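You operate a simulated robot arm through the tools that you are given. There is no shell and no other tool. Be economical: measure what you need, move in short steps, check, and stop when the job is done.

You are at the controls of a simulated robot arm. One attempt, no reset.

JOB
Fetch the yellow slab from the shelf under the yellow table and set it on the middle shelf of the tooling bench. Take the blue slab from the lower shelf of the blue shelving and leave it in the hg rack. Take the green tin on the top of the wide trolley and put it away on the lower shelf of the steel table. Stack the Tool 9 tool disc from the top of the conveyor belt on top of the 17 tool disc. Any order will do. Set down upright: green tin.

It is judged by the outcome, as a careful person would: the job done as asked, and still so three seconds after it is handed in. It fails if anything else is knocked over, pushed out of place, dropped, spilled or broken.

ROBOT AND FRAMES
A 7-joint arm with a fingered hand on a trunk, on a base that drives. Base frame: it is fixed to the floor where the robot stands at the start and does not move with it; the origin is under the middle of the robot, x ahead of it, y to its left, z up; the surface under the hand at the start is at about z = 260. Lengths are in mm, angles in rad, forces in N, time in s.
With the tool pointing down near the work surface it reaches from about 280 to 680 mm from the robot's upright axis, wherever it stands. Its first joint turns from -1.204 to 3.002 rad. Places, roughly: blue slab [-1500, -1750, 500]; green tin [-2000, 5750, 750]; lower shelf of the steel table [2800, 4100, 200]; middle shelf of the tooling bench [-1400, 1500, 400]; rack [-4400, 1000, 300]; tool disc [-250, 6000, 1000]; yellow slab [500, 0, 250]. Payload 3.2 kg.
The tool frame sits at the grasp point between the pads (the TCP): z along the fingers, y along the line on which they close. The tips reach 26 mm beyond it. The gripper opens to 88 mm. The gripper's body begins 30 mm behind the TCP. The gripper is a hand of 5 fingers: y runs from the thumb to the fingers, the wrist lies at [-16, -108, -172] in the tool frame, and closing takes about 1.5 s.
Orientation is told as [roll, pitch, yaw] about the base's x, y, z axes, in that order, counted from this pose: with the fingers straight down and the wrist toward the robot, the tool's x, y and z point along [0, 1, 0], [1, 0, 0] and [0, 0, -1] of the base frame.

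CONTROLS
- The arm moves only by the tool apply_moves. Its argument "commands" is a list of rows, each an object of numbers (a shift or turn left out is 0, a gripper value left out holds the last): "x", "y", "z": the shift along the tool's x, y, z in mm; "rx", "ry", "rz": the turn, a rotation vector about the tool's x, y, z in rad; "hand": the closure, from 0 (fully open) to 1 (shut). In form: [{"x": .., "y": .., "z": .., "rx": .., "ry": .., "rz": .., "hand": ..}, ...]. A call has 1 to 20 rows; each row is the pose to reach, as a shift and turn from the pose commanded when the call began, along the tool's axes at that moment. Rows are played at 5 a second. More than 50 mm and 0.15 rad between two rows, or a gripper value outside its range, and nothing of the call is played. A pose out of reach is approached as far as the arm can. The call stops where the force on the tool passes 40 N (or 10 N more than at its start, if that is more) or the arm is blocked; 0.2 s more then pass. The fingers move at their own pace (about 72 mm/s each) and stop on an object; they squeeze with about 23 N. The grip force told is the motor's: it shows also when the fingers shut on nothing. Time passes only in rows, and 0.2 s behind the last, so rows that repeat a pose let the fingers close. It gives the time, the measured TCP pose, the force on the tool (base axes), the opening and the grip force at its end, in the units of the frame above (readings bear some noise), with the torque about the TCP (base axes, N m) and any sound that the robot's microphone picked up.
- Cameras (640 x 400 px; columns grow to the right, rows downward): "scene" is now at [112, 15.7, 931.5]; the picture's right is [0.25, -0.97, -0.00], its down [-0.85, -0.22, -0.48] and it looks along [0.47, 0.12, -0.88] (base axes); focal length 263 px, centre (320, 200). "wrist" rides on the gripper at [67, -97, -117] in the tool frame; the picture's right is [-0.71, 0.33, -0.62], its down [-0.65, -0.65, 0.39] and it looks along [-0.28, 0.68, 0.68] (tool axes); focal length 234 px, centre (320, 200). There is no depth. A picture from a camera that has moved, and an enlarged one, comes with that camera's place and axes in the base frame and with its lens.
- grab_frame(camera): a new picture of that camera. No time passes.
- move_column(by): slides the trunk up (or, below 0, down) by that many mm; the arm and the scene camera ride with it, the base frame stays. It gives what a move gives, with no picture.
- roll_base(legs): drives the robot by 1 to 6 legs, each [ahead, left, turn to the left] in mm, mm and rad, along the robot's own axes; the way and the turn of a leg run together, so that a leg with both is an arc; at most 1500 mm and 3.142 rad a leg. The arm and the cameras ride along, it lands a little off, and it stops where it bumps. It gives what a move gives.
- set_grasp(shape): the hand has 5 fingers and takes this shape, open, in about a second: jaw (thumb against the fingers, like two jaws); tri (thumb and two fingers); tip (a fingertip pinch); poke (one finger out to press); point (the index stretched); flat (the hand flat); cup (the hand cupped); fist (a fist). The gripper value then closes the fingers along that shape, each until it touches; the sizes above hold for jaw. It gives what a move gives, with no picture.
- head_to(pan, tilt): turns the head with the scene camera to pan (to the left, within 1.501 rad either way) and tilt (down, from -0.506 to 1.204), counted from straight ahead of the robot. It gives what a move gives.
- enlarge(camera, box): a new picture of the part [left, top, right, bottom] of that camera's present view, enlarged. No time passes.
- finish_job(): hands the job in; it is judged then, once.

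Work in short steps. Places have to be worked out from the pictures, the camera data and where the tool is seen: move nearer, look again, correct. Check each grasp and each placing, and mend what went wrong. You have 165 turns and 108 pictures in all, those below and enlarged ones among them. Open the gripper and draw the arm clear of the work before you hand the job in, unless the task says otherwise; then end with one line.

The tools are called after "Call:" as name(argument=value, ...) on one line, values as JSON. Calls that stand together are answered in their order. apply_moves: Moves the arm, as the interface text tells. Its arguments: {"type":"object","properties":{"commands":{"type":"array"}},"required":["commands"]} The other tools are called the same way: move_column (by) slides the trunk up or down; set_grasp (shape) gives the hand a shape; roll_base (legs) drives the base; head_to (pan, tilt) turns the head that bears the scene camera; grab_frame (camera) takes a picture; enlarge (camera, box) takes an enlarged picture of a part of a camera's view; finish_job () hands the job in.

At the start:

```text
time: 0.0
eef_pos: [393.0, 24.8, 469.8]
tcp_rot: [0.0, 0.001, -0.001]
ft_force: [0.4, -0.7, 0.9]
torque: [-0.01, 0.0, -0.02]
grip_width: 87.7
gripper_force: 0.0
shape: jaw
trunk travel left (down, up): [-275.0, 565.0]
robot x, y, heading: [-1.0, 2.8, -0.001]
head pan, tilt: [0.251, 1.068]
```

scene: 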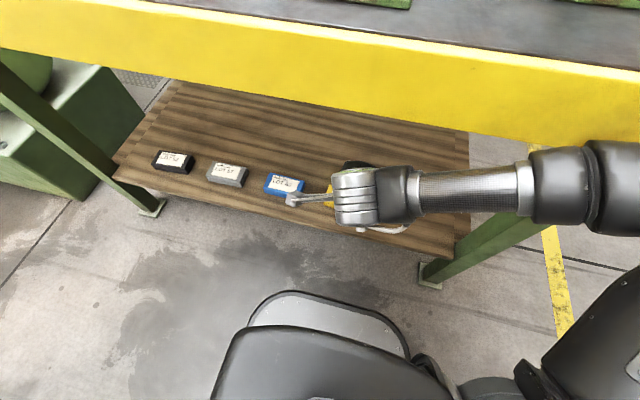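
wrist: 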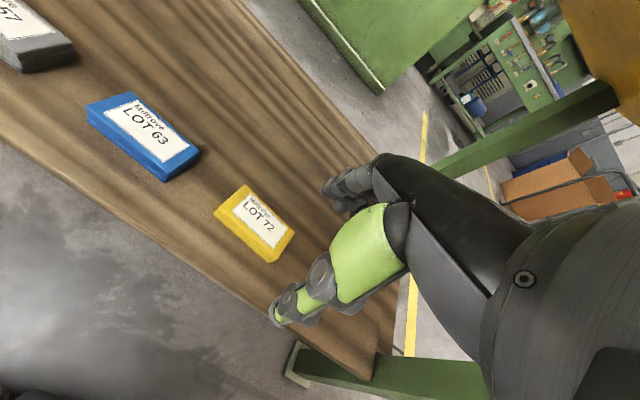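

The yellow slab (LOT 72) looks to be at about (481, 41), about 100 × 60 mm, with its short side nearly along x and turned by about -0.12 rad. I'll move over it and come down partway, then look again.

Call:
apply_moves(commands=[{"y": 30, "x": 5, "z": 30, "rz": 0.04}, {"y": 60, "x": 10, "z": 60, "rz": 0.08}, {"y": 80, "x": 14, "z": 95, "rz": 0.12}, {"y": 80, "x": 14, "z": 110, "rz": 0.12}])

Call:
grab_frame(camera="wrist")

Call:
grab_frame(camera="scene")

```text
time: 1.0
eef_pos: [463.3, 31.4, 368.6]
tcp_rot: [0.014, -0.015, -0.129]
ft_force: [0.1, -0.6, 1.0]
torque: [0.01, 0.01, 0.01]
grip_width: 88.1
gripper_force: 0.0
shape: jaw
trunk travel left (down, up): [-275.0, 565.0]
robot x, y, heading: [2.6, -1.5, -0.003]
head pan, tilt: [0.251, 1.068]
```

```text
105 pictures are left
camera wrist: at [373.0, 108.7, 485.5], right [0.23, -0.75, 0.62], down [-0.72, -0.56, -0.41], along [0.65, -0.36, -0.67], focal length 234 px, centre (320, 200)
```

wrist: 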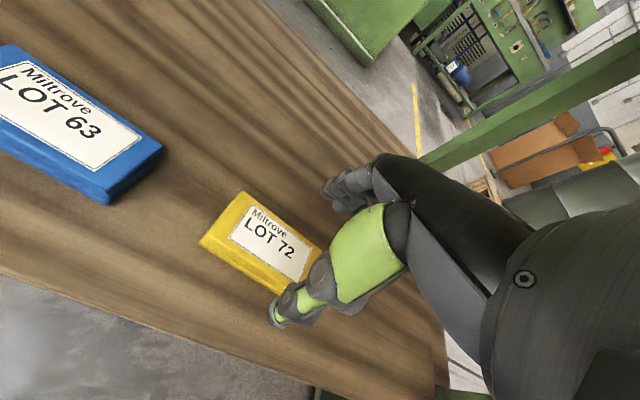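

```text
104 pictures are left
camera scene: at [91.4, 5.4, 932.7], right [0.24, -0.97, -0.01], down [-0.84, -0.21, -0.5], along [0.49, 0.13, -0.86], focal length 263 px, centre (320, 200)
```

scene: 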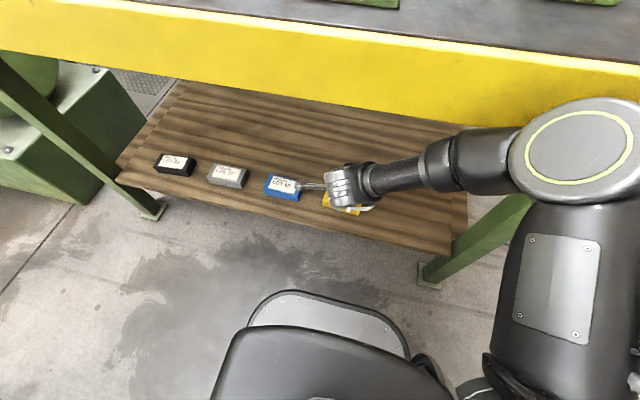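

Refined, the slab centre is about (482, 36) with yaw about -0.07, and the arm was still settling when I read it. I'll go down to just above the shelf and check before closing.

Call:
apply_moves(commands=[{"y": 9, "x": -2, "z": 0, "rz": -0.05}, {"y": 9, "x": -2, "z": 20, "rz": -0.05}, {"y": 9, "x": -2, "z": 40, "rz": -0.05}, {"y": 9, "x": -2, "z": 55, "rz": -0.05}, {"y": 9, "x": -2, "z": 55, "rz": -0.05}, {"y": 9, "x": -2, "z": 55, "rz": -0.05}])

Call:
grab_frame(camera="wrist")

```text
time: 2.4
eef_pos: [477.1, 34.1, 318.0]
tcp_rot: [0.008, -0.023, -0.073]
ft_force: [-0.1, -0.4, 0.3]
torque: [-0.03, 0.02, -0.02]
grip_width: 87.8
gripper_force: 0.0
shape: jaw
trunk travel left (down, up): [-275.0, 565.0]
robot x, y, heading: [2.8, -0.6, -0.002]
head pan, tilt: [0.251, 1.068]
```

```text
103 pictures are left
camera wrist: at [382.8, 107.0, 432.8], right [0.26, -0.73, 0.63], down [-0.69, -0.6, -0.41], along [0.67, -0.32, -0.66], focal length 234 px, centre (320, 200)
```

wrist: 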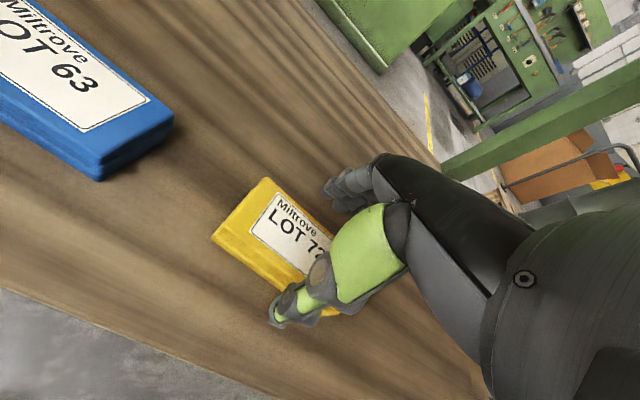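

The fingers straddle the slab. I'll go down about 27 mm more with a 4 mm forward correction, then close.

Call:
apply_moves(commands=[{"y": 4, "x": 0, "z": 14}, {"y": 4, "x": 0, "z": 27}, {"y": 4, "z": 27}, {"y": 4, "z": 27}])

Call:
grab_frame(camera="wrist")

```text
time: 3.4
eef_pos: [481.5, 35.2, 285.5]
tcp_rot: [0.006, -0.014, -0.07]
ft_force: [1.1, 0.5, 1.5]
torque: [-0.02, 0.06, -0.06]
grip_width: 88.1
gripper_force: 0.1
shape: jaw
trunk travel left (down, up): [-275.0, 565.0]
robot x, y, heading: [2.3, 0.8, 0.0]
head pan, tilt: [0.251, 1.068]
```

```text
102 pictures are left
camera wrist: at [387.1, 108.6, 401.7], right [0.27, -0.73, 0.63], down [-0.69, -0.6, -0.4], along [0.67, -0.32, -0.67], focal length 234 px, centre (320, 200)
```

wrist: 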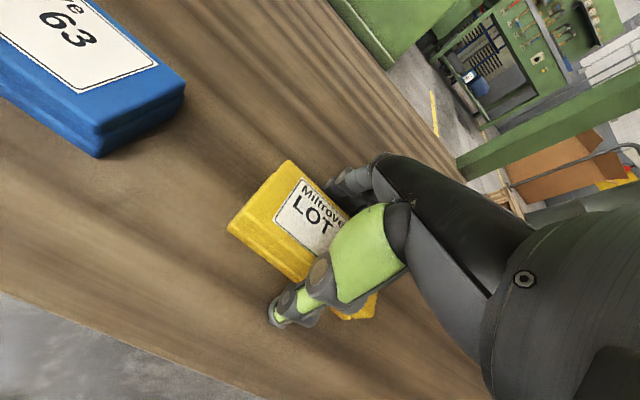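

The thumb is on the near side and the fingers are on the far side at grasp height, so I'll close.

Call:
apply_moves(commands=[{"hand": 0.3}, {"hand": 0.6}, {"hand": 1}, {"hand": 1}, {"hand": 1}, {"hand": 1}, {"hand": 1}, {"hand": 1}, {"hand": 1}])

Call:
grab_frame(camera="wrist")

```text
time: 4.4
eef_pos: [481.3, 37.8, 286.8]
tcp_rot: [0.01, -0.01, -0.071]
ft_force: [-5.2, 0.9, 20.2]
torque: [0.12, 1.16, 0.03]
grip_width: 53.8
gripper_force: 23.1
shape: jaw
trunk travel left (down, up): [-275.0, 565.0]
robot x, y, heading: [-0.3, -1.8, -0.007]
head pan, tilt: [0.251, 1.068]
stopped in row 4: the force on the tool passed its limit at 41 N (the readings are from after the stop); the commanded pose is now the measured one
```

```text
101 pictures are left
camera wrist: at [387.1, 110.3, 403.0], right [0.27, -0.73, 0.62], down [-0.69, -0.6, -0.4], along [0.67, -0.32, -0.67], focal length 234 px, centre (320, 200)
```

wrist: 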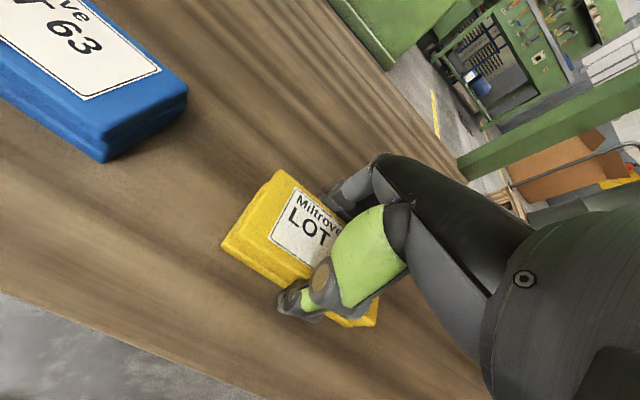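

The grip reads 53.8 mm and 23 N, so the slab is held. I'll lift it gently.

Call:
apply_moves(commands=[{"z": -4, "hand": 1}, {"z": -12, "hand": 1}, {"z": -25, "hand": 1}, {"z": -45, "hand": 1}, {"z": -45, "hand": 1}, {"z": -45, "hand": 1}])

Call:
grab_frame(camera="wrist")

```text
time: 4.8
eef_pos: [481.4, 39.1, 286.3]
tcp_rot: [0.011, -0.01, -0.072]
ft_force: [-3.0, 0.8, 19.3]
torque: [0.03, 0.84, 0.05]
grip_width: 53.4
gripper_force: 22.7
shape: jaw
trunk travel left (down, up): [-275.0, 565.0]
robot x, y, heading: [-4.6, -2.4, -0.004]
head pan, tilt: [0.251, 1.068]
stopped in row 1: the force on the tool passed its limit at 46 N (the readings are from after the stop); the commanded pose is now the measured one
```

```text
100 pictures are left
camera wrist: at [387.1, 110.6, 403.3], right [0.27, -0.74, 0.62], down [-0.69, -0.6, -0.4], along [0.67, -0.32, -0.67], focal length 234 px, centre (320, 200)
```

wrist: 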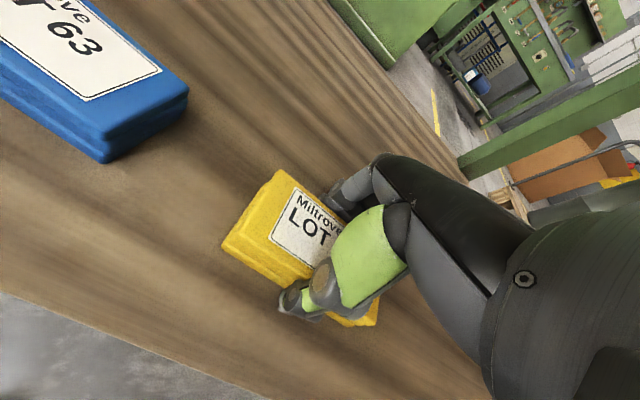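

The closing tips are pressing on the shelf. I'll lift more firmly in the first row.

Call:
apply_moves(commands=[{"z": -20, "hand": 1}, {"z": -40, "hand": 1}, {"z": -55, "hand": 1}, {"z": -55, "hand": 1}, {"z": -55, "hand": 1}])

Call:
grab_frame(camera="wrist")

```text
time: 6.2
eef_pos: [453.1, 36.0, 316.9]
tcp_rot: [-0.003, 0.057, -0.057]
ft_force: [0.3, 0.0, -1.5]
torque: [-0.03, -0.02, 0.03]
grip_width: 54.3
gripper_force: 22.8
shape: jaw
trunk travel left (down, up): [-275.0, 565.0]
robot x, y, heading: [-3.9, 1.4, -0.003]
head pan, tilt: [0.251, 1.068]
stopped in row 5: the arm was blocked; the commanded pose is now the measured one
```

```text
99 pictures are left
camera wrist: at [367.0, 107.2, 439.2], right [0.32, -0.73, 0.61], down [-0.71, -0.61, -0.35], along [0.62, -0.32, -0.72], focal length 234 px, centre (320, 200)
```

wrist: 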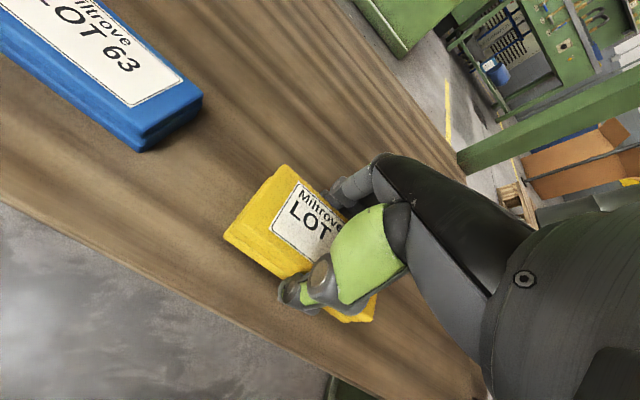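

The slab is held and lifted, but the arm was blocked. I'll check with the scene camera what it is touching.

Call:
grab_frame(camera="scene")

```text
98 pictures are left
camera scene: at [102.9, 11.0, 934.6], right [0.24, -0.97, 0.0], down [-0.85, -0.21, -0.49], along [0.47, 0.12, -0.87], focal length 263 px, centre (320, 200)
```

scene: 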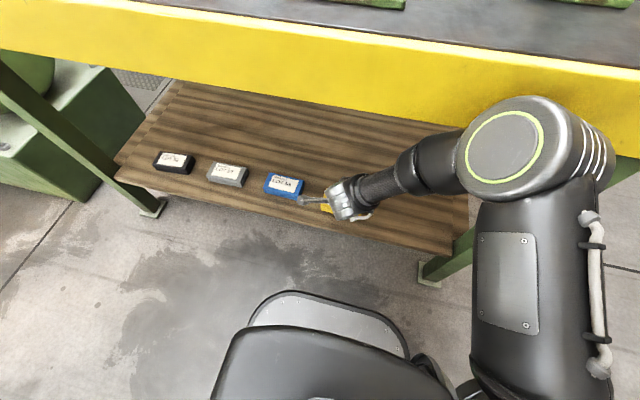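

The elbow has come up against the yellow beam. The slab is clear above the shelf, so I'll back the whole robot away.

Call:
roll_base(legs=[[-450, 0, 0]])

Call:
grab_frame(camera="wrist")

Call:
grab_frame(camera="scene")

```text
time: 8.9
eef_pos: [11.3, 38.8, 317.4]
tcp_rot: [-0.002, 0.048, -0.061]
ft_force: [0.9, 0.5, -2.8]
torque: [0.02, 0.0, -0.01]
grip_width: 53.9
gripper_force: 23.1
shape: jaw
trunk travel left (down, up): [-275.0, 565.0]
robot x, y, heading: [-452.4, 1.6, -0.003]
head pan, tilt: [0.251, 1.068]
```

```text
97 pictures are left
camera wrist: at [-76.2, 111.4, 438.3], right [0.32, -0.73, 0.61], down [-0.71, -0.61, -0.35], along [0.63, -0.32, -0.71], focal length 234 px, centre (320, 200)
```

wrist: 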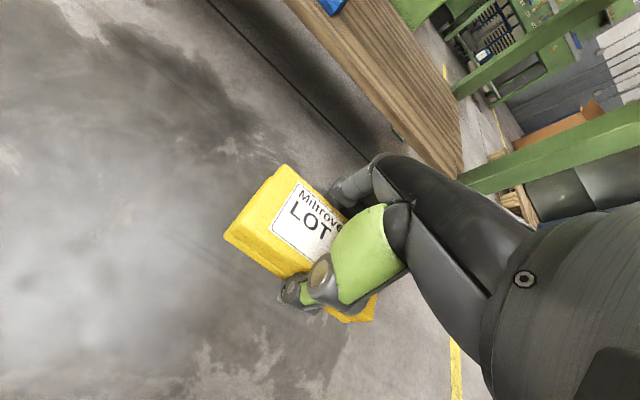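

```text
96 pictures are left
camera scene: at [-341.4, 16.1, 931.4], right [0.25, -0.97, 0.0], down [-0.85, -0.22, -0.48], along [0.47, 0.12, -0.88], focal length 263 px, centre (320, 200)
```

scene: 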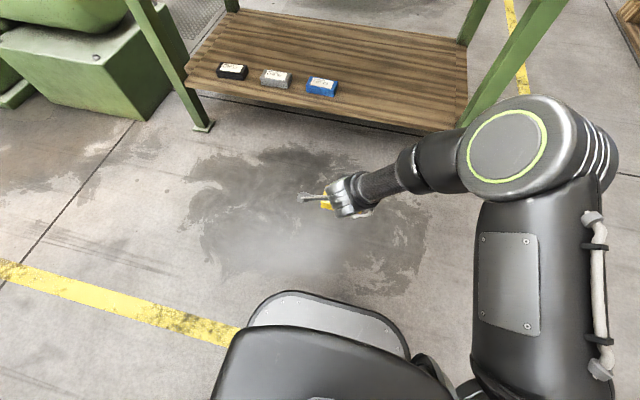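

The slab is free of the table. Next I'll look toward the tooling bench, to the left and behind.

Call:
head_to(pan=1.5, tilt=0.35)

Call:
grab_frame(camera="scene")

```text
time: 10.3
eef_pos: [10.6, 39.5, 316.6]
tcp_rot: [-0.003, 0.05, -0.061]
ft_force: [-0.5, -0.5, -2.0]
torque: [0.0, 0.01, 0.01]
grip_width: 54.1
gripper_force: 22.8
shape: jaw
trunk travel left (down, up): [-275.0, 565.0]
robot x, y, heading: [-453.9, 2.3, -0.001]
head pan, tilt: [1.499, 0.351]
```

```text
95 pictures are left
camera scene: at [-397.7, 92.9, 990.8], right [1.0, -0.07, 0.0], down [-0.03, -0.34, -0.94], along [0.07, 0.94, -0.34], focal length 263 px, centre (320, 200)
```

scene: 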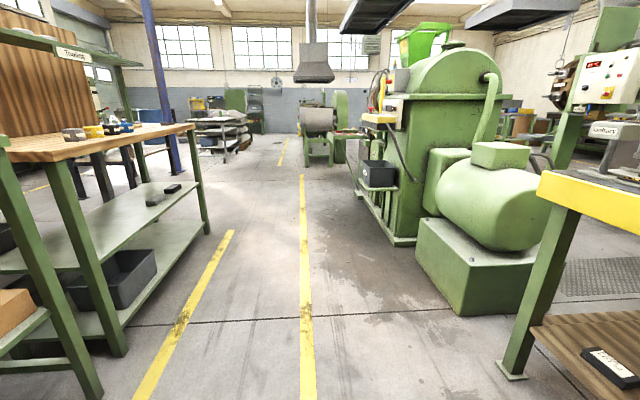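

The tooling bench front edge is at about x = -1195, from y ≈ 990 to 2118, and its middle shelf has free space near y = 1500. I'll strafe left 1500 mm in the aisle and turn to face the bench.

Call:
roll_base(legs=[[0, 1490, 0], [0, 0, 3.14]])

Call:
head_to(pan=0, tilt=0.6)

Call:
grab_frame(camera="scene")

```text
time: 25.1
eef_pos: [-887.4, 1469.4, 316.0]
tcp_rot: [-0.004, 0.049, 3.06]
ft_force: [0.3, -0.4, -2.6]
torque: [-0.03, 0.0, -0.02]
grip_width: 53.4
gripper_force: 23.1
shape: jaw
trunk travel left (down, up): [-275.0, 565.0]
robot x, y, heading: [-423.5, 1501.0, 3.124]
head pan, tilt: [1.499, 0.351]
```

```text
time: 26.7
eef_pos: [-887.4, 1469.2, 317.1]
tcp_rot: [-0.006, 0.049, 3.063]
ft_force: [0.0, 0.8, -2.7]
torque: [0.01, -0.01, 0.01]
grip_width: 53.6
gripper_force: 22.9
shape: jaw
trunk travel left (down, up): [-275.0, 565.0]
robot x, y, heading: [-423.5, 1499.6, 3.12]
head pan, tilt: [0.0, 0.6]
```

```text
94 pictures are left
camera scene: at [-561.5, 1501.4, 968.1], right [0.02, 1.0, 0.0], down [0.56, -0.01, -0.82], along [-0.82, 0.02, -0.57], focal length 263 px, centre (320, 200)
```

scene: 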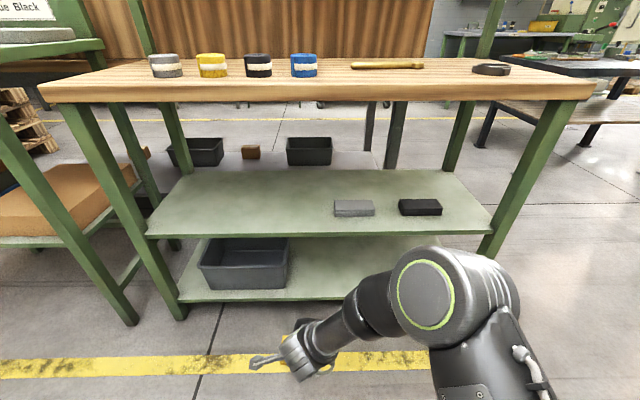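

The bench is in view, with its shelf at about z = 395 and its top edge overhanging at about x = -1140. I'll raise the trunk, shift left 100 mm, and extend the arm so that the elbow stays outside the bench.

Call:
move_column(by=160)

Call:
roll_base(legs=[[0, 100, 0.02]])

Call:
apply_moves(commands=[{"y": 40, "rx": -0.05, "hand": 1}, {"y": 80, "rx": -0.05, "hand": 1}, {"y": 120, "rx": -0.05, "hand": 1}, {"y": 150, "rx": -0.05, "hand": 1}, {"y": 150, "rx": -0.05, "hand": 1}, {"y": 150, "rx": -0.05, "hand": 1}])

Call:
grab_frame(camera="scene")

```text
time: 28.6
eef_pos: [-887.5, 1469.2, 476.3]
tcp_rot: [-0.002, 0.05, 3.061]
ft_force: [0.4, 0.9, -3.5]
torque: [0.0, 0.01, 0.02]
grip_width: 53.3
gripper_force: 23.1
shape: jaw
trunk travel left (down, up): [-435.0, 405.0]
robot x, y, heading: [-420.2, 1499.0, 3.124]
head pan, tilt: [0.0, 0.6]
```

```text
time: 29.7
eef_pos: [-887.9, 1359.6, 476.6]
tcp_rot: [-0.004, 0.049, 3.084]
ft_force: [-0.7, -1.0, -3.1]
torque: [0.0, 0.01, 0.02]
grip_width: 53.4
gripper_force: 23.3
shape: jaw
trunk travel left (down, up): [-435.0, 405.0]
robot x, y, heading: [-422.9, 1399.6, -3.142]
head pan, tilt: [0.0, 0.6]
```

```text
time: 31.1
eef_pos: [-1037.0, 1369.0, 468.8]
tcp_rot: [-0.003, 0.001, 3.083]
ft_force: [0.0, 0.3, -2.0]
torque: [0.0, 0.01, 0.0]
grip_width: 53.3
gripper_force: 22.9
shape: jaw
trunk travel left (down, up): [-435.0, 405.0]
robot x, y, heading: [-425.9, 1399.3, -3.139]
head pan, tilt: [0.0, 0.6]
```

```text
93 pictures are left
camera scene: at [-562.7, 1399.0, 1128.0], right [0.0, 1.0, 0.0], down [0.57, 0.0, -0.82], along [-0.82, 0.0, -0.57], focal length 263 px, centre (320, 200)
```

scene: 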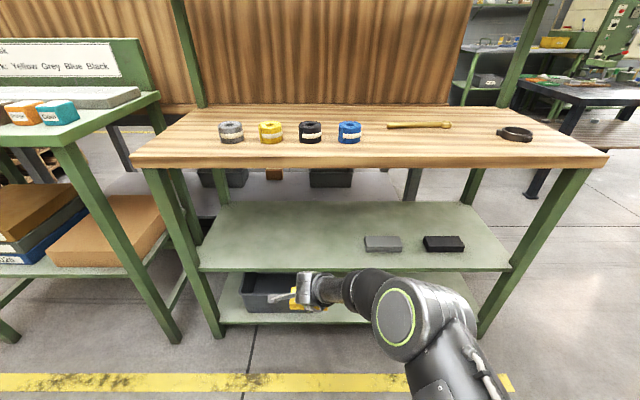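

The forearm is low enough to go under the bench top, and the elbow should stay outside it. I'll extend 40 mm more, then drive ahead in two small legs.

Call:
apply_moves(commands=[{"y": 20, "hand": 1}, {"y": 40, "hand": 1}, {"y": 40, "hand": 1}])

Call:
roll_base(legs=[[130, 0, 0]])

Call:
grab_frame(camera="scene")

Call:
grab_frame(camera="wrist")

```text
time: 31.9
eef_pos: [-1077.4, 1371.2, 469.1]
tcp_rot: [-0.003, 0.0, 3.083]
ft_force: [1.0, -0.3, -1.6]
torque: [-0.01, 0.02, 0.0]
grip_width: 53.4
gripper_force: 23.2
shape: jaw
trunk travel left (down, up): [-435.0, 405.0]
robot x, y, heading: [-421.6, 1401.4, -3.145]
head pan, tilt: [0.0, 0.6]
```

```text
time: 33.2
eef_pos: [-1208.2, 1369.8, 469.0]
tcp_rot: [-0.003, -0.001, 3.083]
ft_force: [0.1, 0.7, -2.6]
torque: [0.02, 0.02, -0.03]
grip_width: 53.2
gripper_force: 22.7
shape: jaw
trunk travel left (down, up): [-435.0, 405.0]
robot x, y, heading: [-555.9, 1399.7, -3.137]
head pan, tilt: [0.0, 0.6]
```

```text
92 pictures are left
camera scene: at [-694.7, 1398.9, 1127.9], right [0.0, 1.0, 0.0], down [0.57, 0.0, -0.82], along [-0.82, 0.0, -0.57], focal length 263 px, centre (320, 200)
```

scene: 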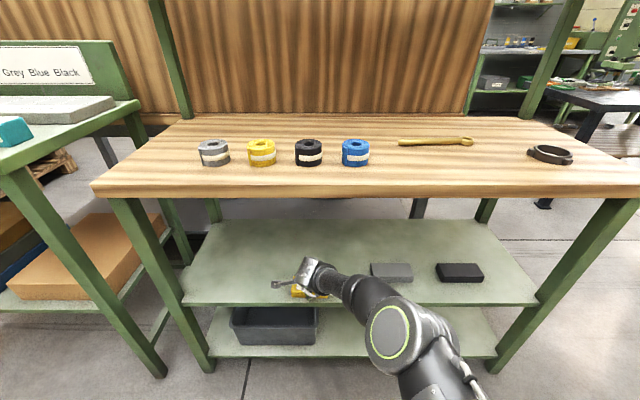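

```text
91 pictures are left
camera wrist: at [-1115.2, 1297.4, 586.4], right [-0.29, 0.72, 0.63], down [0.69, 0.61, -0.39], along [-0.66, 0.32, -0.68], focal length 234 px, centre (320, 200)
```

wrist: 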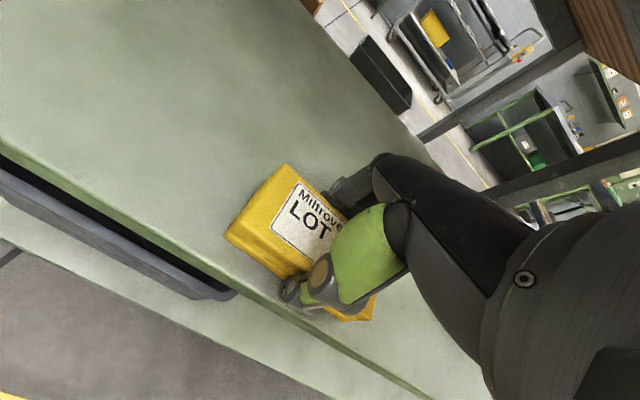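

There is clearance: the shelf edge is at about x = -1170, and the elbow is well outside. I'll drive 95 mm more, then lower with the trunk.

Call:
roll_base(legs=[[95, 0, 0]])

Call:
move_column(by=-30)

Call:
grab_frame(camera="wrist")

```text
time: 34.3
eef_pos: [-1304.5, 1370.2, 468.8]
tcp_rot: [-0.003, 0.002, 3.082]
ft_force: [-0.6, 0.6, -2.1]
torque: [-0.04, 0.03, 0.0]
grip_width: 53.5
gripper_force: 22.2
shape: jaw
trunk travel left (down, up): [-435.0, 405.0]
robot x, y, heading: [-650.6, 1398.2, -3.145]
head pan, tilt: [0.0, 0.6]
```

```text
time: 34.8
eef_pos: [-1311.3, 1368.3, 467.8]
tcp_rot: [0.01, -0.028, 3.078]
ft_force: [4.2, -0.9, 19.0]
torque: [-0.04, -1.06, 0.04]
grip_width: 52.4
gripper_force: 22.9
shape: jaw
trunk travel left (down, up): [-418.0, 422.0]
robot x, y, heading: [-649.5, 1396.5, -3.143]
head pan, tilt: [0.0, 0.6]
stopped: the force on the tool passed its limit at 50 N (the readings are from after the stop); the commanded pose is now the measured one
```

```text
90 pictures are left
camera wrist: at [-1214.7, 1296.4, 582.5], right [-0.27, 0.73, 0.63], down [0.68, 0.6, -0.41], along [-0.68, 0.32, -0.66], focal length 234 px, centre (320, 200)
```

wrist: 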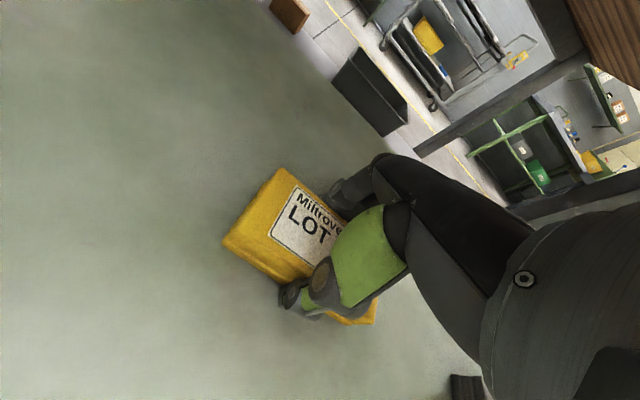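

Contact came right away, so the shelf is at about z = 440 and the slab is down on it. I'll open the hand.

Call:
apply_moves(commands=[{"hand": 0.8}, {"hand": 0.6}, {"hand": 0.4}, {"hand": 0.2}, {"hand": 0}, {"hand": 0}, {"hand": 0}, {"hand": 0}])

Call:
grab_frame(camera="wrist")

```text
time: 36.6
eef_pos: [-1311.4, 1371.0, 467.5]
tcp_rot: [0.009, -0.028, 3.076]
ft_force: [-8.4, 1.0, 27.8]
torque: [-0.15, -1.06, 0.01]
grip_width: 85.3
gripper_force: 0.1
shape: jaw
trunk travel left (down, up): [-418.0, 422.0]
robot x, y, heading: [-649.3, 1395.6, -3.136]
head pan, tilt: [0.0, 0.6]
```

```text
89 pictures are left
camera wrist: at [-1215.1, 1297.5, 583.1], right [-0.27, 0.73, 0.63], down [0.68, 0.6, -0.41], along [-0.68, 0.32, -0.66], focal length 234 px, centre (320, 200)
```

wrist: 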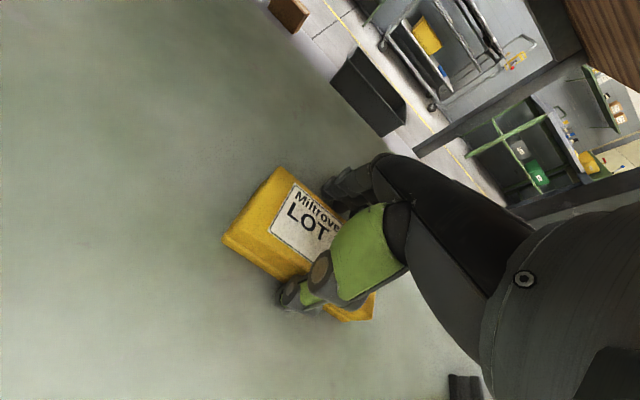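

The hand is open. I'll raise it with the trunk and check that the slab stays behind.

Call:
move_column(by=70)

Call:
grab_frame(camera="wrist")

```text
time: 37.7
eef_pos: [-1310.6, 1367.9, 531.6]
tcp_rot: [0.006, -0.018, 3.081]
ft_force: [0.2, 0.5, -0.5]
torque: [0.0, 0.0, 0.0]
grip_width: 87.8
gripper_force: 0.1
shape: jaw
trunk travel left (down, up): [-488.0, 352.0]
robot x, y, heading: [-648.6, 1396.9, -3.14]
head pan, tilt: [0.0, 0.6]
```

```text
88 pictures are left
camera wrist: at [-1214.8, 1296.8, 647.4], right [-0.28, 0.73, 0.63], down [0.69, 0.61, -0.4], along [-0.67, 0.32, -0.67], focal length 234 px, centre (320, 200)
```

wrist: 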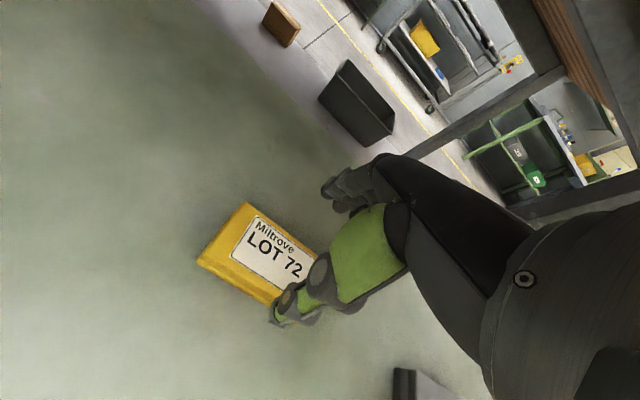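

The yellow slab lies flat on the middle shelf. I'll back out and strafe down the aisle toward the blue shelving, then look around.

Call:
roll_base(legs=[[-350, 0, 0], [0, 1450, 0]])

Call:
head_to(pan=0.9, tilt=0.35)

Call:
grab_frame(camera="scene")

```text
time: 46.8
eef_pos: [-958.6, -87.2, 531.2]
tcp_rot: [0.007, -0.018, 3.083]
ft_force: [0.7, -0.1, 0.6]
torque: [-0.04, 0.03, 0.04]
grip_width: 87.8
gripper_force: 0.0
shape: jaw
trunk travel left (down, up): [-488.0, 352.0]
robot x, y, heading: [-300.0, -54.7, -3.139]
head pan, tilt: [0.0, 0.6]
```

```text
time: 48.0
eef_pos: [-958.5, -87.8, 531.6]
tcp_rot: [0.005, -0.018, 3.083]
ft_force: [-0.3, 0.3, 0.1]
torque: [-0.03, -0.03, -0.03]
grip_width: 87.7
gripper_force: 0.1
shape: jaw
trunk travel left (down, up): [-488.0, 352.0]
robot x, y, heading: [-301.0, -55.1, -3.138]
head pan, tilt: [0.901, 0.351]
```

```text
87 pictures are left
camera scene: at [-407.6, -129.0, 1203.4], right [-0.79, 0.62, 0.0], down [0.21, 0.27, -0.94], along [-0.58, -0.74, -0.34], focal length 263 px, centre (320, 200)
```

scene: 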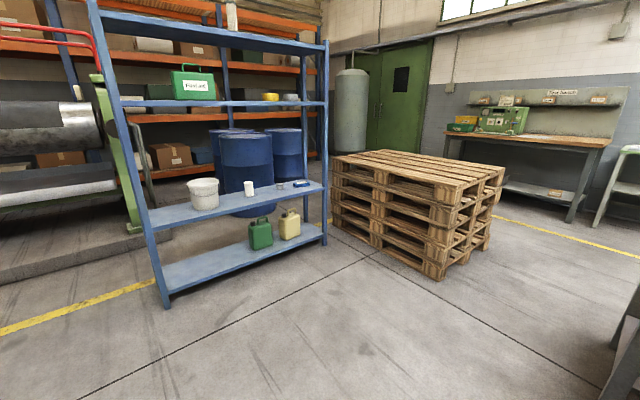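

The blue shelving front is at about y = -1790, and a blue slab sits at the right end of its second shelf; there are pallets at x < -2110. I'll turn to face it and approach.

Call:
roll_base(legs=[[0, 0, 1.567], [950, 0, 0], [0, -1250, 0]])

Call:
head_to(pan=-0.1, tilt=0.6)

Call:
grab_frame(camera="scene")

```text
time: 62.6
eef_pos: [-1521.3, -1642.3, 532.4]
tcp_rot: [0.007, -0.017, -1.636]
ft_force: [0.1, -0.2, 0.5]
torque: [0.0, -0.01, -0.03]
grip_width: 87.6
gripper_force: 0.1
shape: jaw
trunk travel left (down, up): [-488.0, 352.0]
robot x, y, heading: [-1549.2, -981.4, -1.575]
head pan, tilt: [0.901, 0.351]
```

```text
time: 63.9
eef_pos: [-1521.3, -1643.2, 531.3]
tcp_rot: [0.005, -0.017, -1.637]
ft_force: [-0.4, -0.9, 0.3]
torque: [0.0, -0.02, 0.0]
grip_width: 88.0
gripper_force: 0.0
shape: jaw
trunk travel left (down, up): [-488.0, 352.0]
robot x, y, heading: [-1549.2, -981.6, -1.578]
head pan, tilt: [-0.099, 0.6]
```

```text
86 pictures are left
camera scene: at [-1560.0, -1121.3, 1180.7], right [-0.99, 0.1, 0.0], down [0.06, 0.56, -0.83], along [-0.08, -0.82, -0.56], focal length 263 px, centre (320, 200)
```

scene: 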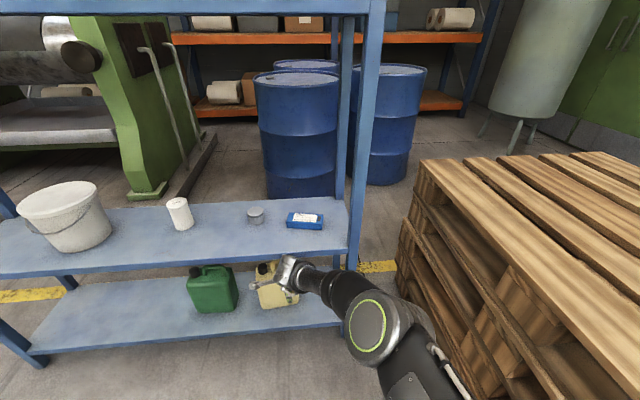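

Triangulating the two views puts the blue slab at about (-1578, -1862, 590), with the shelf at about z = 575, its edge at y ≈ -1680 and the right post at x ≈ -1720. I'll back off, raise the trunk, and angle the robot 0.2 rad right so the forearm clears the post.

Call:
roll_base(legs=[[-150, 0, 0], [0, 0, -0.2]])

Call:
move_column(by=165)

Call:
apply_moves(commands=[{"rz": -0.09}, {"rz": -0.18}, {"rz": -0.18}])

Call:
roll_base(legs=[[190, 153, 0]])

Call:
grab_frame(camera="wrist")

Call:
grab_frame(camera="scene")

```text
time: 66.0
eef_pos: [-1650.1, -1486.8, 532.1]
tcp_rot: [0.007, -0.017, -1.829]
ft_force: [-0.2, -0.3, -0.2]
torque: [0.01, -0.03, -0.01]
grip_width: 87.9
gripper_force: 0.1
shape: jaw
trunk travel left (down, up): [-488.0, 352.0]
robot x, y, heading: [-1544.7, -833.6, -1.768]
head pan, tilt: [-0.099, 0.6]
```

```text
time: 67.8
eef_pos: [-1648.9, -1486.3, 697.5]
tcp_rot: [0.005, -0.018, -1.829]
ft_force: [-0.6, 0.5, -0.4]
torque: [0.02, -0.02, -0.02]
grip_width: 87.7
gripper_force: 0.1
shape: jaw
trunk travel left (down, up): [-653.0, 187.0]
robot x, y, heading: [-1549.7, -836.8, -1.766]
head pan, tilt: [-0.099, 0.6]
```

```text
time: 68.7
eef_pos: [-1649.6, -1486.8, 697.6]
tcp_rot: [0.002, -0.017, -1.65]
ft_force: [-0.4, -0.8, 0.6]
torque: [-0.03, -0.03, -0.01]
grip_width: 87.6
gripper_force: 0.1
shape: jaw
trunk travel left (down, up): [-653.0, 187.0]
robot x, y, heading: [-1547.4, -833.4, -1.762]
head pan, tilt: [-0.099, 0.6]
```

```text
time: 70.5
eef_pos: [-1536.8, -1704.0, 696.4]
tcp_rot: [0.002, -0.017, -1.651]
ft_force: [0.7, -1.5, 0.1]
torque: [-0.01, 0.01, -0.04]
grip_width: 88.0
gripper_force: 0.1
shape: jaw
trunk travel left (down, up): [-653.0, 187.0]
robot x, y, heading: [-1436.2, -1048.3, -1.768]
head pan, tilt: [-0.099, 0.6]
```

```text
85 pictures are left
camera wrist: at [-1461.6, -1609.3, 812.6], right [-0.73, -0.26, 0.63], down [-0.59, 0.7, -0.4], along [-0.33, -0.67, -0.67], focal length 234 px, centre (320, 200)
```

wrist: 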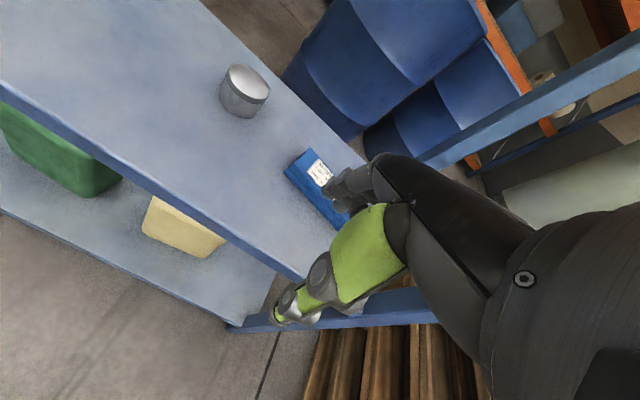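

```text
84 pictures are left
camera scene: at [-1471.5, -1184.5, 1345.6], right [-0.96, 0.29, 0.0], down [0.17, 0.54, -0.82], along [-0.24, -0.79, -0.57], focal length 263 px, centre (320, 200)
```

scene: 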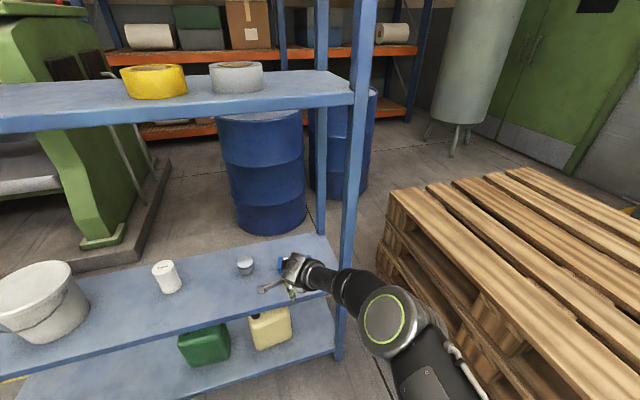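

The slab centre is at about (-1562, -1857) with yaw about -1.69. I'll drive in above it at the current height.

Call:
roll_base(legs=[[153, 5, 0]])

Call:
apply_moves(commands=[{"rz": 0.04}, {"rz": 0.04}])

Call:
move_column(by=-35)

Call:
grab_frame(camera="wrist")

Call:
grab_frame(camera="scene")

```text
time: 71.8
eef_pos: [-1560.1, -1853.7, 697.1]
tcp_rot: [0.002, -0.017, -1.65]
ft_force: [-0.2, -0.3, 0.3]
torque: [0.03, 0.02, 0.0]
grip_width: 87.8
gripper_force: 0.0
shape: jaw
trunk travel left (down, up): [-653.0, 187.0]
robot x, y, heading: [-1461.1, -1203.7, -1.772]
head pan, tilt: [-0.099, 0.6]
```

```text
time: 72.4
eef_pos: [-1560.7, -1854.0, 697.0]
tcp_rot: [0.004, -0.017, -1.69]
ft_force: [-0.5, 0.1, -1.1]
torque: [0.0, 0.01, 0.01]
grip_width: 87.7
gripper_force: 0.0
shape: jaw
trunk travel left (down, up): [-653.0, 187.0]
robot x, y, heading: [-1459.4, -1200.1, -1.763]
head pan, tilt: [-0.099, 0.6]
```

```text
time: 73.2
eef_pos: [-1560.8, -1853.2, 663.1]
tcp_rot: [0.003, -0.016, -1.689]
ft_force: [-0.8, 0.2, -0.5]
torque: [0.02, 0.01, -0.01]
grip_width: 88.0
gripper_force: 0.2
shape: jaw
trunk travel left (down, up): [-618.0, 222.0]
robot x, y, heading: [-1459.5, -1200.4, -1.768]
head pan, tilt: [-0.099, 0.6]
```

```text
83 pictures are left
camera wrist: at [-1482.6, -1762.8, 777.7], right [-0.74, -0.23, 0.63], down [-0.57, 0.72, -0.4], along [-0.36, -0.65, -0.67], focal length 234 px, centre (320, 200)
```

wrist: 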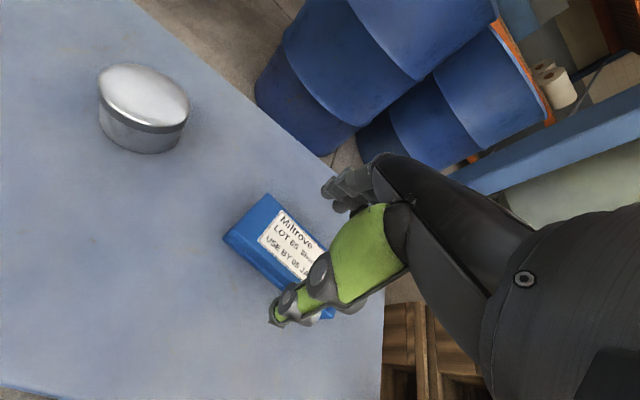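

```text
82 pictures are left
camera scene: at [-1496.7, -1334.6, 1310.7], right [-0.96, 0.29, 0.0], down [0.17, 0.54, -0.83], along [-0.24, -0.79, -0.56], focal length 263 px, centre (320, 200)
```

scene: 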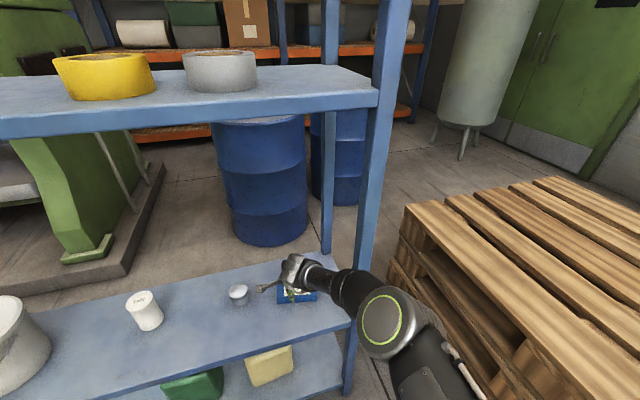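

The slab centre refines to about (-1573, -1864). I'll shift (-12, -11) with the arm and lower 35 mm.

Call:
apply_moves(commands=[{"y": 12, "x": -10}, {"y": 12, "x": -10}, {"y": 12, "x": -10}])

Call:
move_column(by=-35)

Call:
grab_frame(camera="wrist")

```text
time: 74.0
eef_pos: [-1572.2, -1863.8, 661.9]
tcp_rot: [0.004, -0.017, -1.689]
ft_force: [0.1, 0.3, 0.1]
torque: [0.01, 0.01, 0.02]
grip_width: 87.8
gripper_force: 0.1
shape: jaw
trunk travel left (down, up): [-618.0, 222.0]
robot x, y, heading: [-1462.1, -1201.2, -1.766]
head pan, tilt: [-0.099, 0.6]
```

```text
time: 74.8
eef_pos: [-1572.0, -1864.6, 628.1]
tcp_rot: [0.002, -0.019, -1.69]
ft_force: [-0.3, -1.5, 0.0]
torque: [-0.02, 0.02, 0.01]
grip_width: 87.8
gripper_force: 0.1
shape: jaw
trunk travel left (down, up): [-583.0, 257.0]
robot x, y, heading: [-1462.3, -1198.0, -1.766]
head pan, tilt: [-0.099, 0.6]
```

```text
81 pictures are left
camera wrist: at [-1494.2, -1773.1, 743.0], right [-0.74, -0.23, 0.63], down [-0.57, 0.72, -0.4], along [-0.36, -0.65, -0.67], focal length 234 px, centre (320, 200)
```

wrist: 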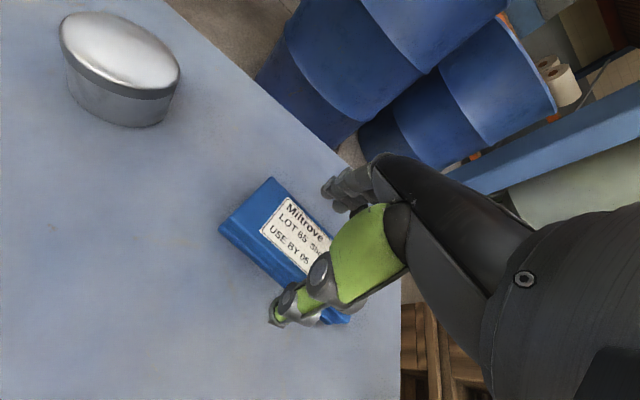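

The alignment looks good and matches the yellow approach about 30 mm above grasp height. I'll lower 26 mm and check.

Call:
move_column(by=-26)

Call:
grab_frame(camera="wrist")

```text
time: 75.5
eef_pos: [-1571.8, -1864.4, 602.1]
tcp_rot: [0.003, -0.016, -1.689]
ft_force: [-0.6, -0.2, -0.2]
torque: [-0.01, 0.04, 0.05]
grip_width: 87.8
gripper_force: 0.1
shape: jaw
trunk travel left (down, up): [-557.0, 283.0]
robot x, y, heading: [-1458.9, -1199.5, -1.768]
head pan, tilt: [-0.099, 0.6]
```

```text
80 pictures are left
camera wrist: at [-1494.2, -1773.1, 717.0], right [-0.74, -0.23, 0.63], down [-0.57, 0.72, -0.4], along [-0.36, -0.65, -0.67], focal length 234 px, centre (320, 200)
```

wrist: 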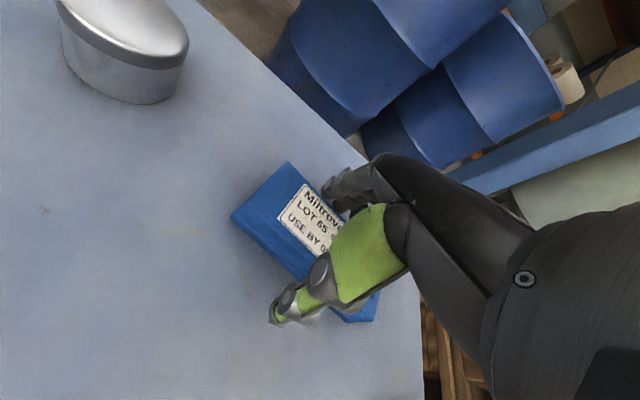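

This matches the yellow slab's grasp view, so I'll close the hand.

Call:
apply_moves(commands=[{"hand": 0.3}, {"hand": 0.6}, {"hand": 1}, {"hand": 1}, {"hand": 1}, {"hand": 1}, {"hand": 1}, {"hand": 1}, {"hand": 1}])

Call:
move_column(by=70)

Call:
grab_frame(camera="wrist")

```text
time: 77.5
eef_pos: [-1571.8, -1863.3, 601.1]
tcp_rot: [0.003, -0.018, -1.69]
ft_force: [-0.6, -1.6, 2.3]
torque: [0.02, -0.01, 0.0]
grip_width: 53.5
gripper_force: 23.3
shape: jaw
trunk travel left (down, up): [-557.0, 283.0]
robot x, y, heading: [-1457.9, -1202.7, -1.77]
head pan, tilt: [-0.099, 0.6]
```

```text
time: 78.6
eef_pos: [-1571.2, -1864.2, 669.9]
tcp_rot: [0.004, -0.017, -1.689]
ft_force: [-1.0, 0.6, -2.5]
torque: [-0.02, -0.01, 0.02]
grip_width: 53.1
gripper_force: 23.0
shape: jaw
trunk travel left (down, up): [-627.0, 213.0]
robot x, y, heading: [-1457.4, -1205.3, -1.773]
head pan, tilt: [-0.099, 0.6]
```

```text
79 pictures are left
camera wrist: at [-1494.3, -1773.6, 786.4], right [-0.74, -0.23, 0.63], down [-0.57, 0.72, -0.4], along [-0.36, -0.65, -0.67], focal length 234 px, centre (320, 200)
```

wrist: 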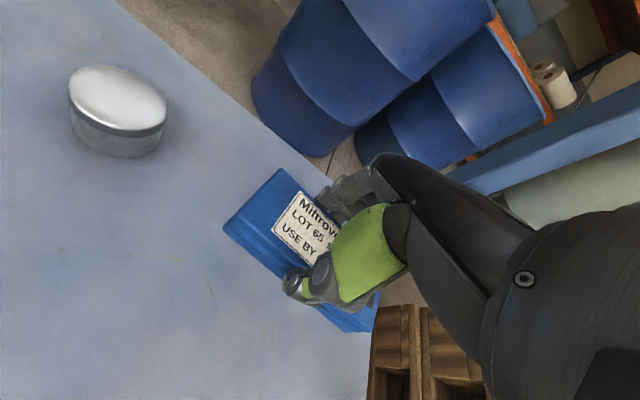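

The blue slab is held. I'll back out and look west toward the rack.

Call:
roll_base(legs=[[-480, 0, 0]])

Call:
head_to(pan=-1.5, tilt=0.25)

Call:
grab_frame(camera="scene")

```text
time: 81.5
eef_pos: [-1478.0, -1396.4, 671.0]
tcp_rot: [0.004, -0.017, -1.686]
ft_force: [-0.1, -0.3, -2.1]
torque: [-0.02, -0.02, -0.02]
grip_width: 53.4
gripper_force: 22.5
shape: jaw
trunk travel left (down, up): [-627.0, 213.0]
robot x, y, heading: [-1369.0, -731.8, -1.771]
head pan, tilt: [-0.099, 0.6]
```

```text
time: 83.0
eef_pos: [-1477.8, -1395.9, 670.9]
tcp_rot: [0.003, -0.016, -1.687]
ft_force: [0.1, 0.5, -3.6]
torque: [-0.01, -0.02, 0.01]
grip_width: 53.3
gripper_force: 22.8
shape: jaw
trunk travel left (down, up): [-627.0, 213.0]
robot x, y, heading: [-1365.7, -732.6, -1.77]
head pan, tilt: [-1.499, 0.25]
```

```text
78 pictures are left
camera scene: at [-1470.8, -771.5, 1351.9], right [0.12, 0.99, 0.0], down [0.25, -0.03, -0.97], along [-0.96, 0.12, -0.25], focal length 263 px, centre (320, 200)
```

scene: 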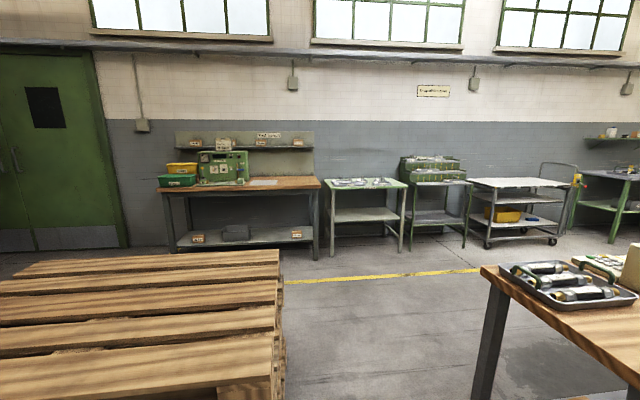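

The rack should be at about column 430. I'll enlarge that part.

Call:
enlarge(camera="scene", box=[310, 80, 600, 261])

```text
2.21 times, centred on (455, 170) of scene
camera zoom: at [-1470.8, -771.5, 1351.9], right [0.12, 0.99, 0.0], down [0.25, -0.03, -0.97], along [-0.96, 0.12, -0.25], focal length 580 px, centre (22, 265)
```

zoom: 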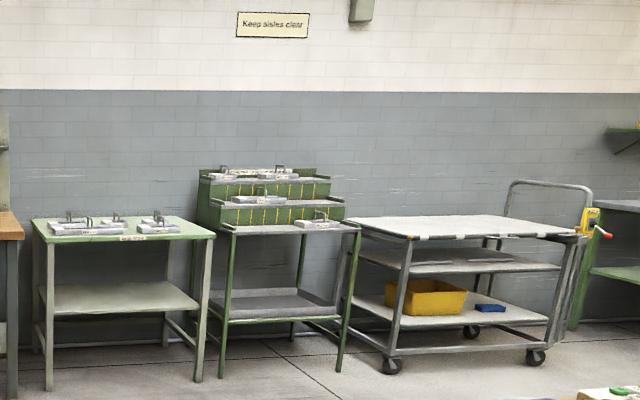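

The stepped stand at about (-4500, 1100) is likely the rack. To reach it I'll use the gap between the pallets (y < -820) and a table at y > -84, so I'll back to y ≈ -440, turn west and look.

Call:
roll_base(legs=[[-290, 0, 0], [0, 0, -1.37]])

Call:
head_to(pan=0, tilt=0.45)

Call:
grab_frame(camera="scene")

```text
time: 88.4
eef_pos: [-1982.2, -462.6, 671.1]
tcp_rot: [0.003, -0.019, -3.073]
ft_force: [0.8, -0.7, -2.6]
torque: [0.01, -0.03, 0.02]
grip_width: 53.1
gripper_force: 23.4
shape: jaw
trunk travel left (down, up): [-627.0, 213.0]
robot x, y, heading: [-1310.4, -446.0, 3.138]
head pan, tilt: [-1.499, 0.25]
```

```text
time: 90.0
eef_pos: [-1982.0, -462.2, 669.9]
tcp_rot: [0.004, -0.016, -3.073]
ft_force: [-0.7, -0.2, -3.3]
torque: [-0.04, 0.01, -0.02]
grip_width: 53.1
gripper_force: 23.4
shape: jaw
trunk travel left (down, up): [-627.0, 213.0]
robot x, y, heading: [-1312.6, -449.4, 3.126]
head pan, tilt: [0.0, 0.45]
```

```text
76 pictures are left
camera scene: at [-1453.5, -447.0, 1333.2], right [0.01, 1.0, 0.0], down [0.44, 0.0, -0.9], along [-0.9, 0.01, -0.44], focal length 263 px, centre (320, 200)
```

scene: 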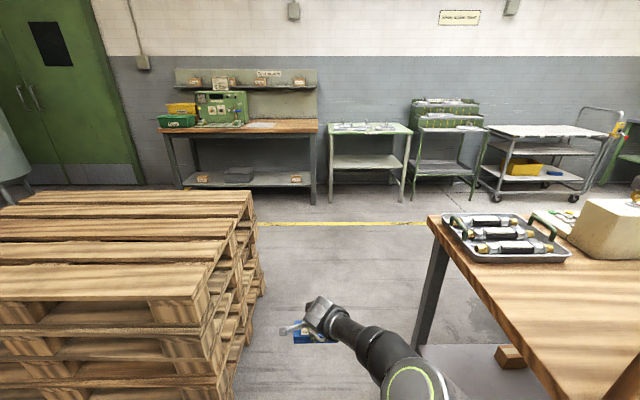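

The corridor is centred on my line (y ≈ -447), with about 400 mm free on each side. I'll drive 1450 mm ahead, then look right.

Call:
roll_base(legs=[[1450, 0, 0.01]])

Call:
head_to(pan=-0.75, tilt=0.4)

Call:
grab_frame(camera="scene")

```text
time: 97.2
eef_pos: [-3429.3, -453.6, 670.7]
tcp_rot: [0.004, -0.018, -3.069]
ft_force: [0.1, -0.5, -3.1]
torque: [-0.03, -0.03, 0.03]
grip_width: 53.1
gripper_force: 23.0
shape: jaw
trunk travel left (down, up): [-627.0, 213.0]
robot x, y, heading: [-2761.2, -440.6, 3.131]
head pan, tilt: [0.0, 0.45]
```

```text
time: 98.3
eef_pos: [-3429.8, -452.7, 670.3]
tcp_rot: [0.004, -0.017, -3.069]
ft_force: [0.0, 0.3, -2.3]
torque: [0.0, 0.03, 0.01]
grip_width: 52.9
gripper_force: 23.5
shape: jaw
trunk travel left (down, up): [-627.0, 213.0]
robot x, y, heading: [-2756.4, -440.9, 3.132]
head pan, tilt: [-0.75, 0.4]
```

```text
75 pictures are left
camera scene: at [-2876.8, -373.6, 1337.8], right [0.69, 0.73, 0.0], down [0.28, -0.27, -0.92], along [-0.67, 0.63, -0.39], focal length 263 px, centre (320, 200)
```

scene: 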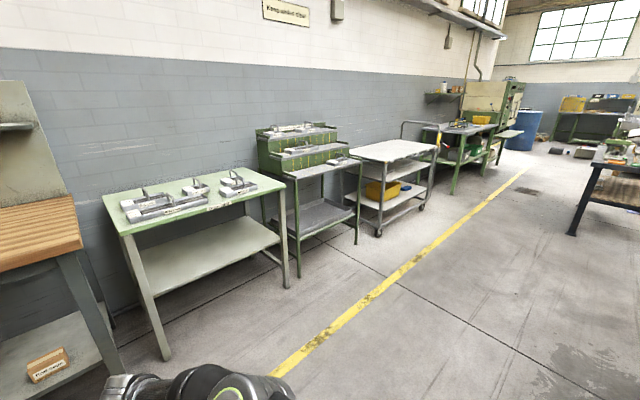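

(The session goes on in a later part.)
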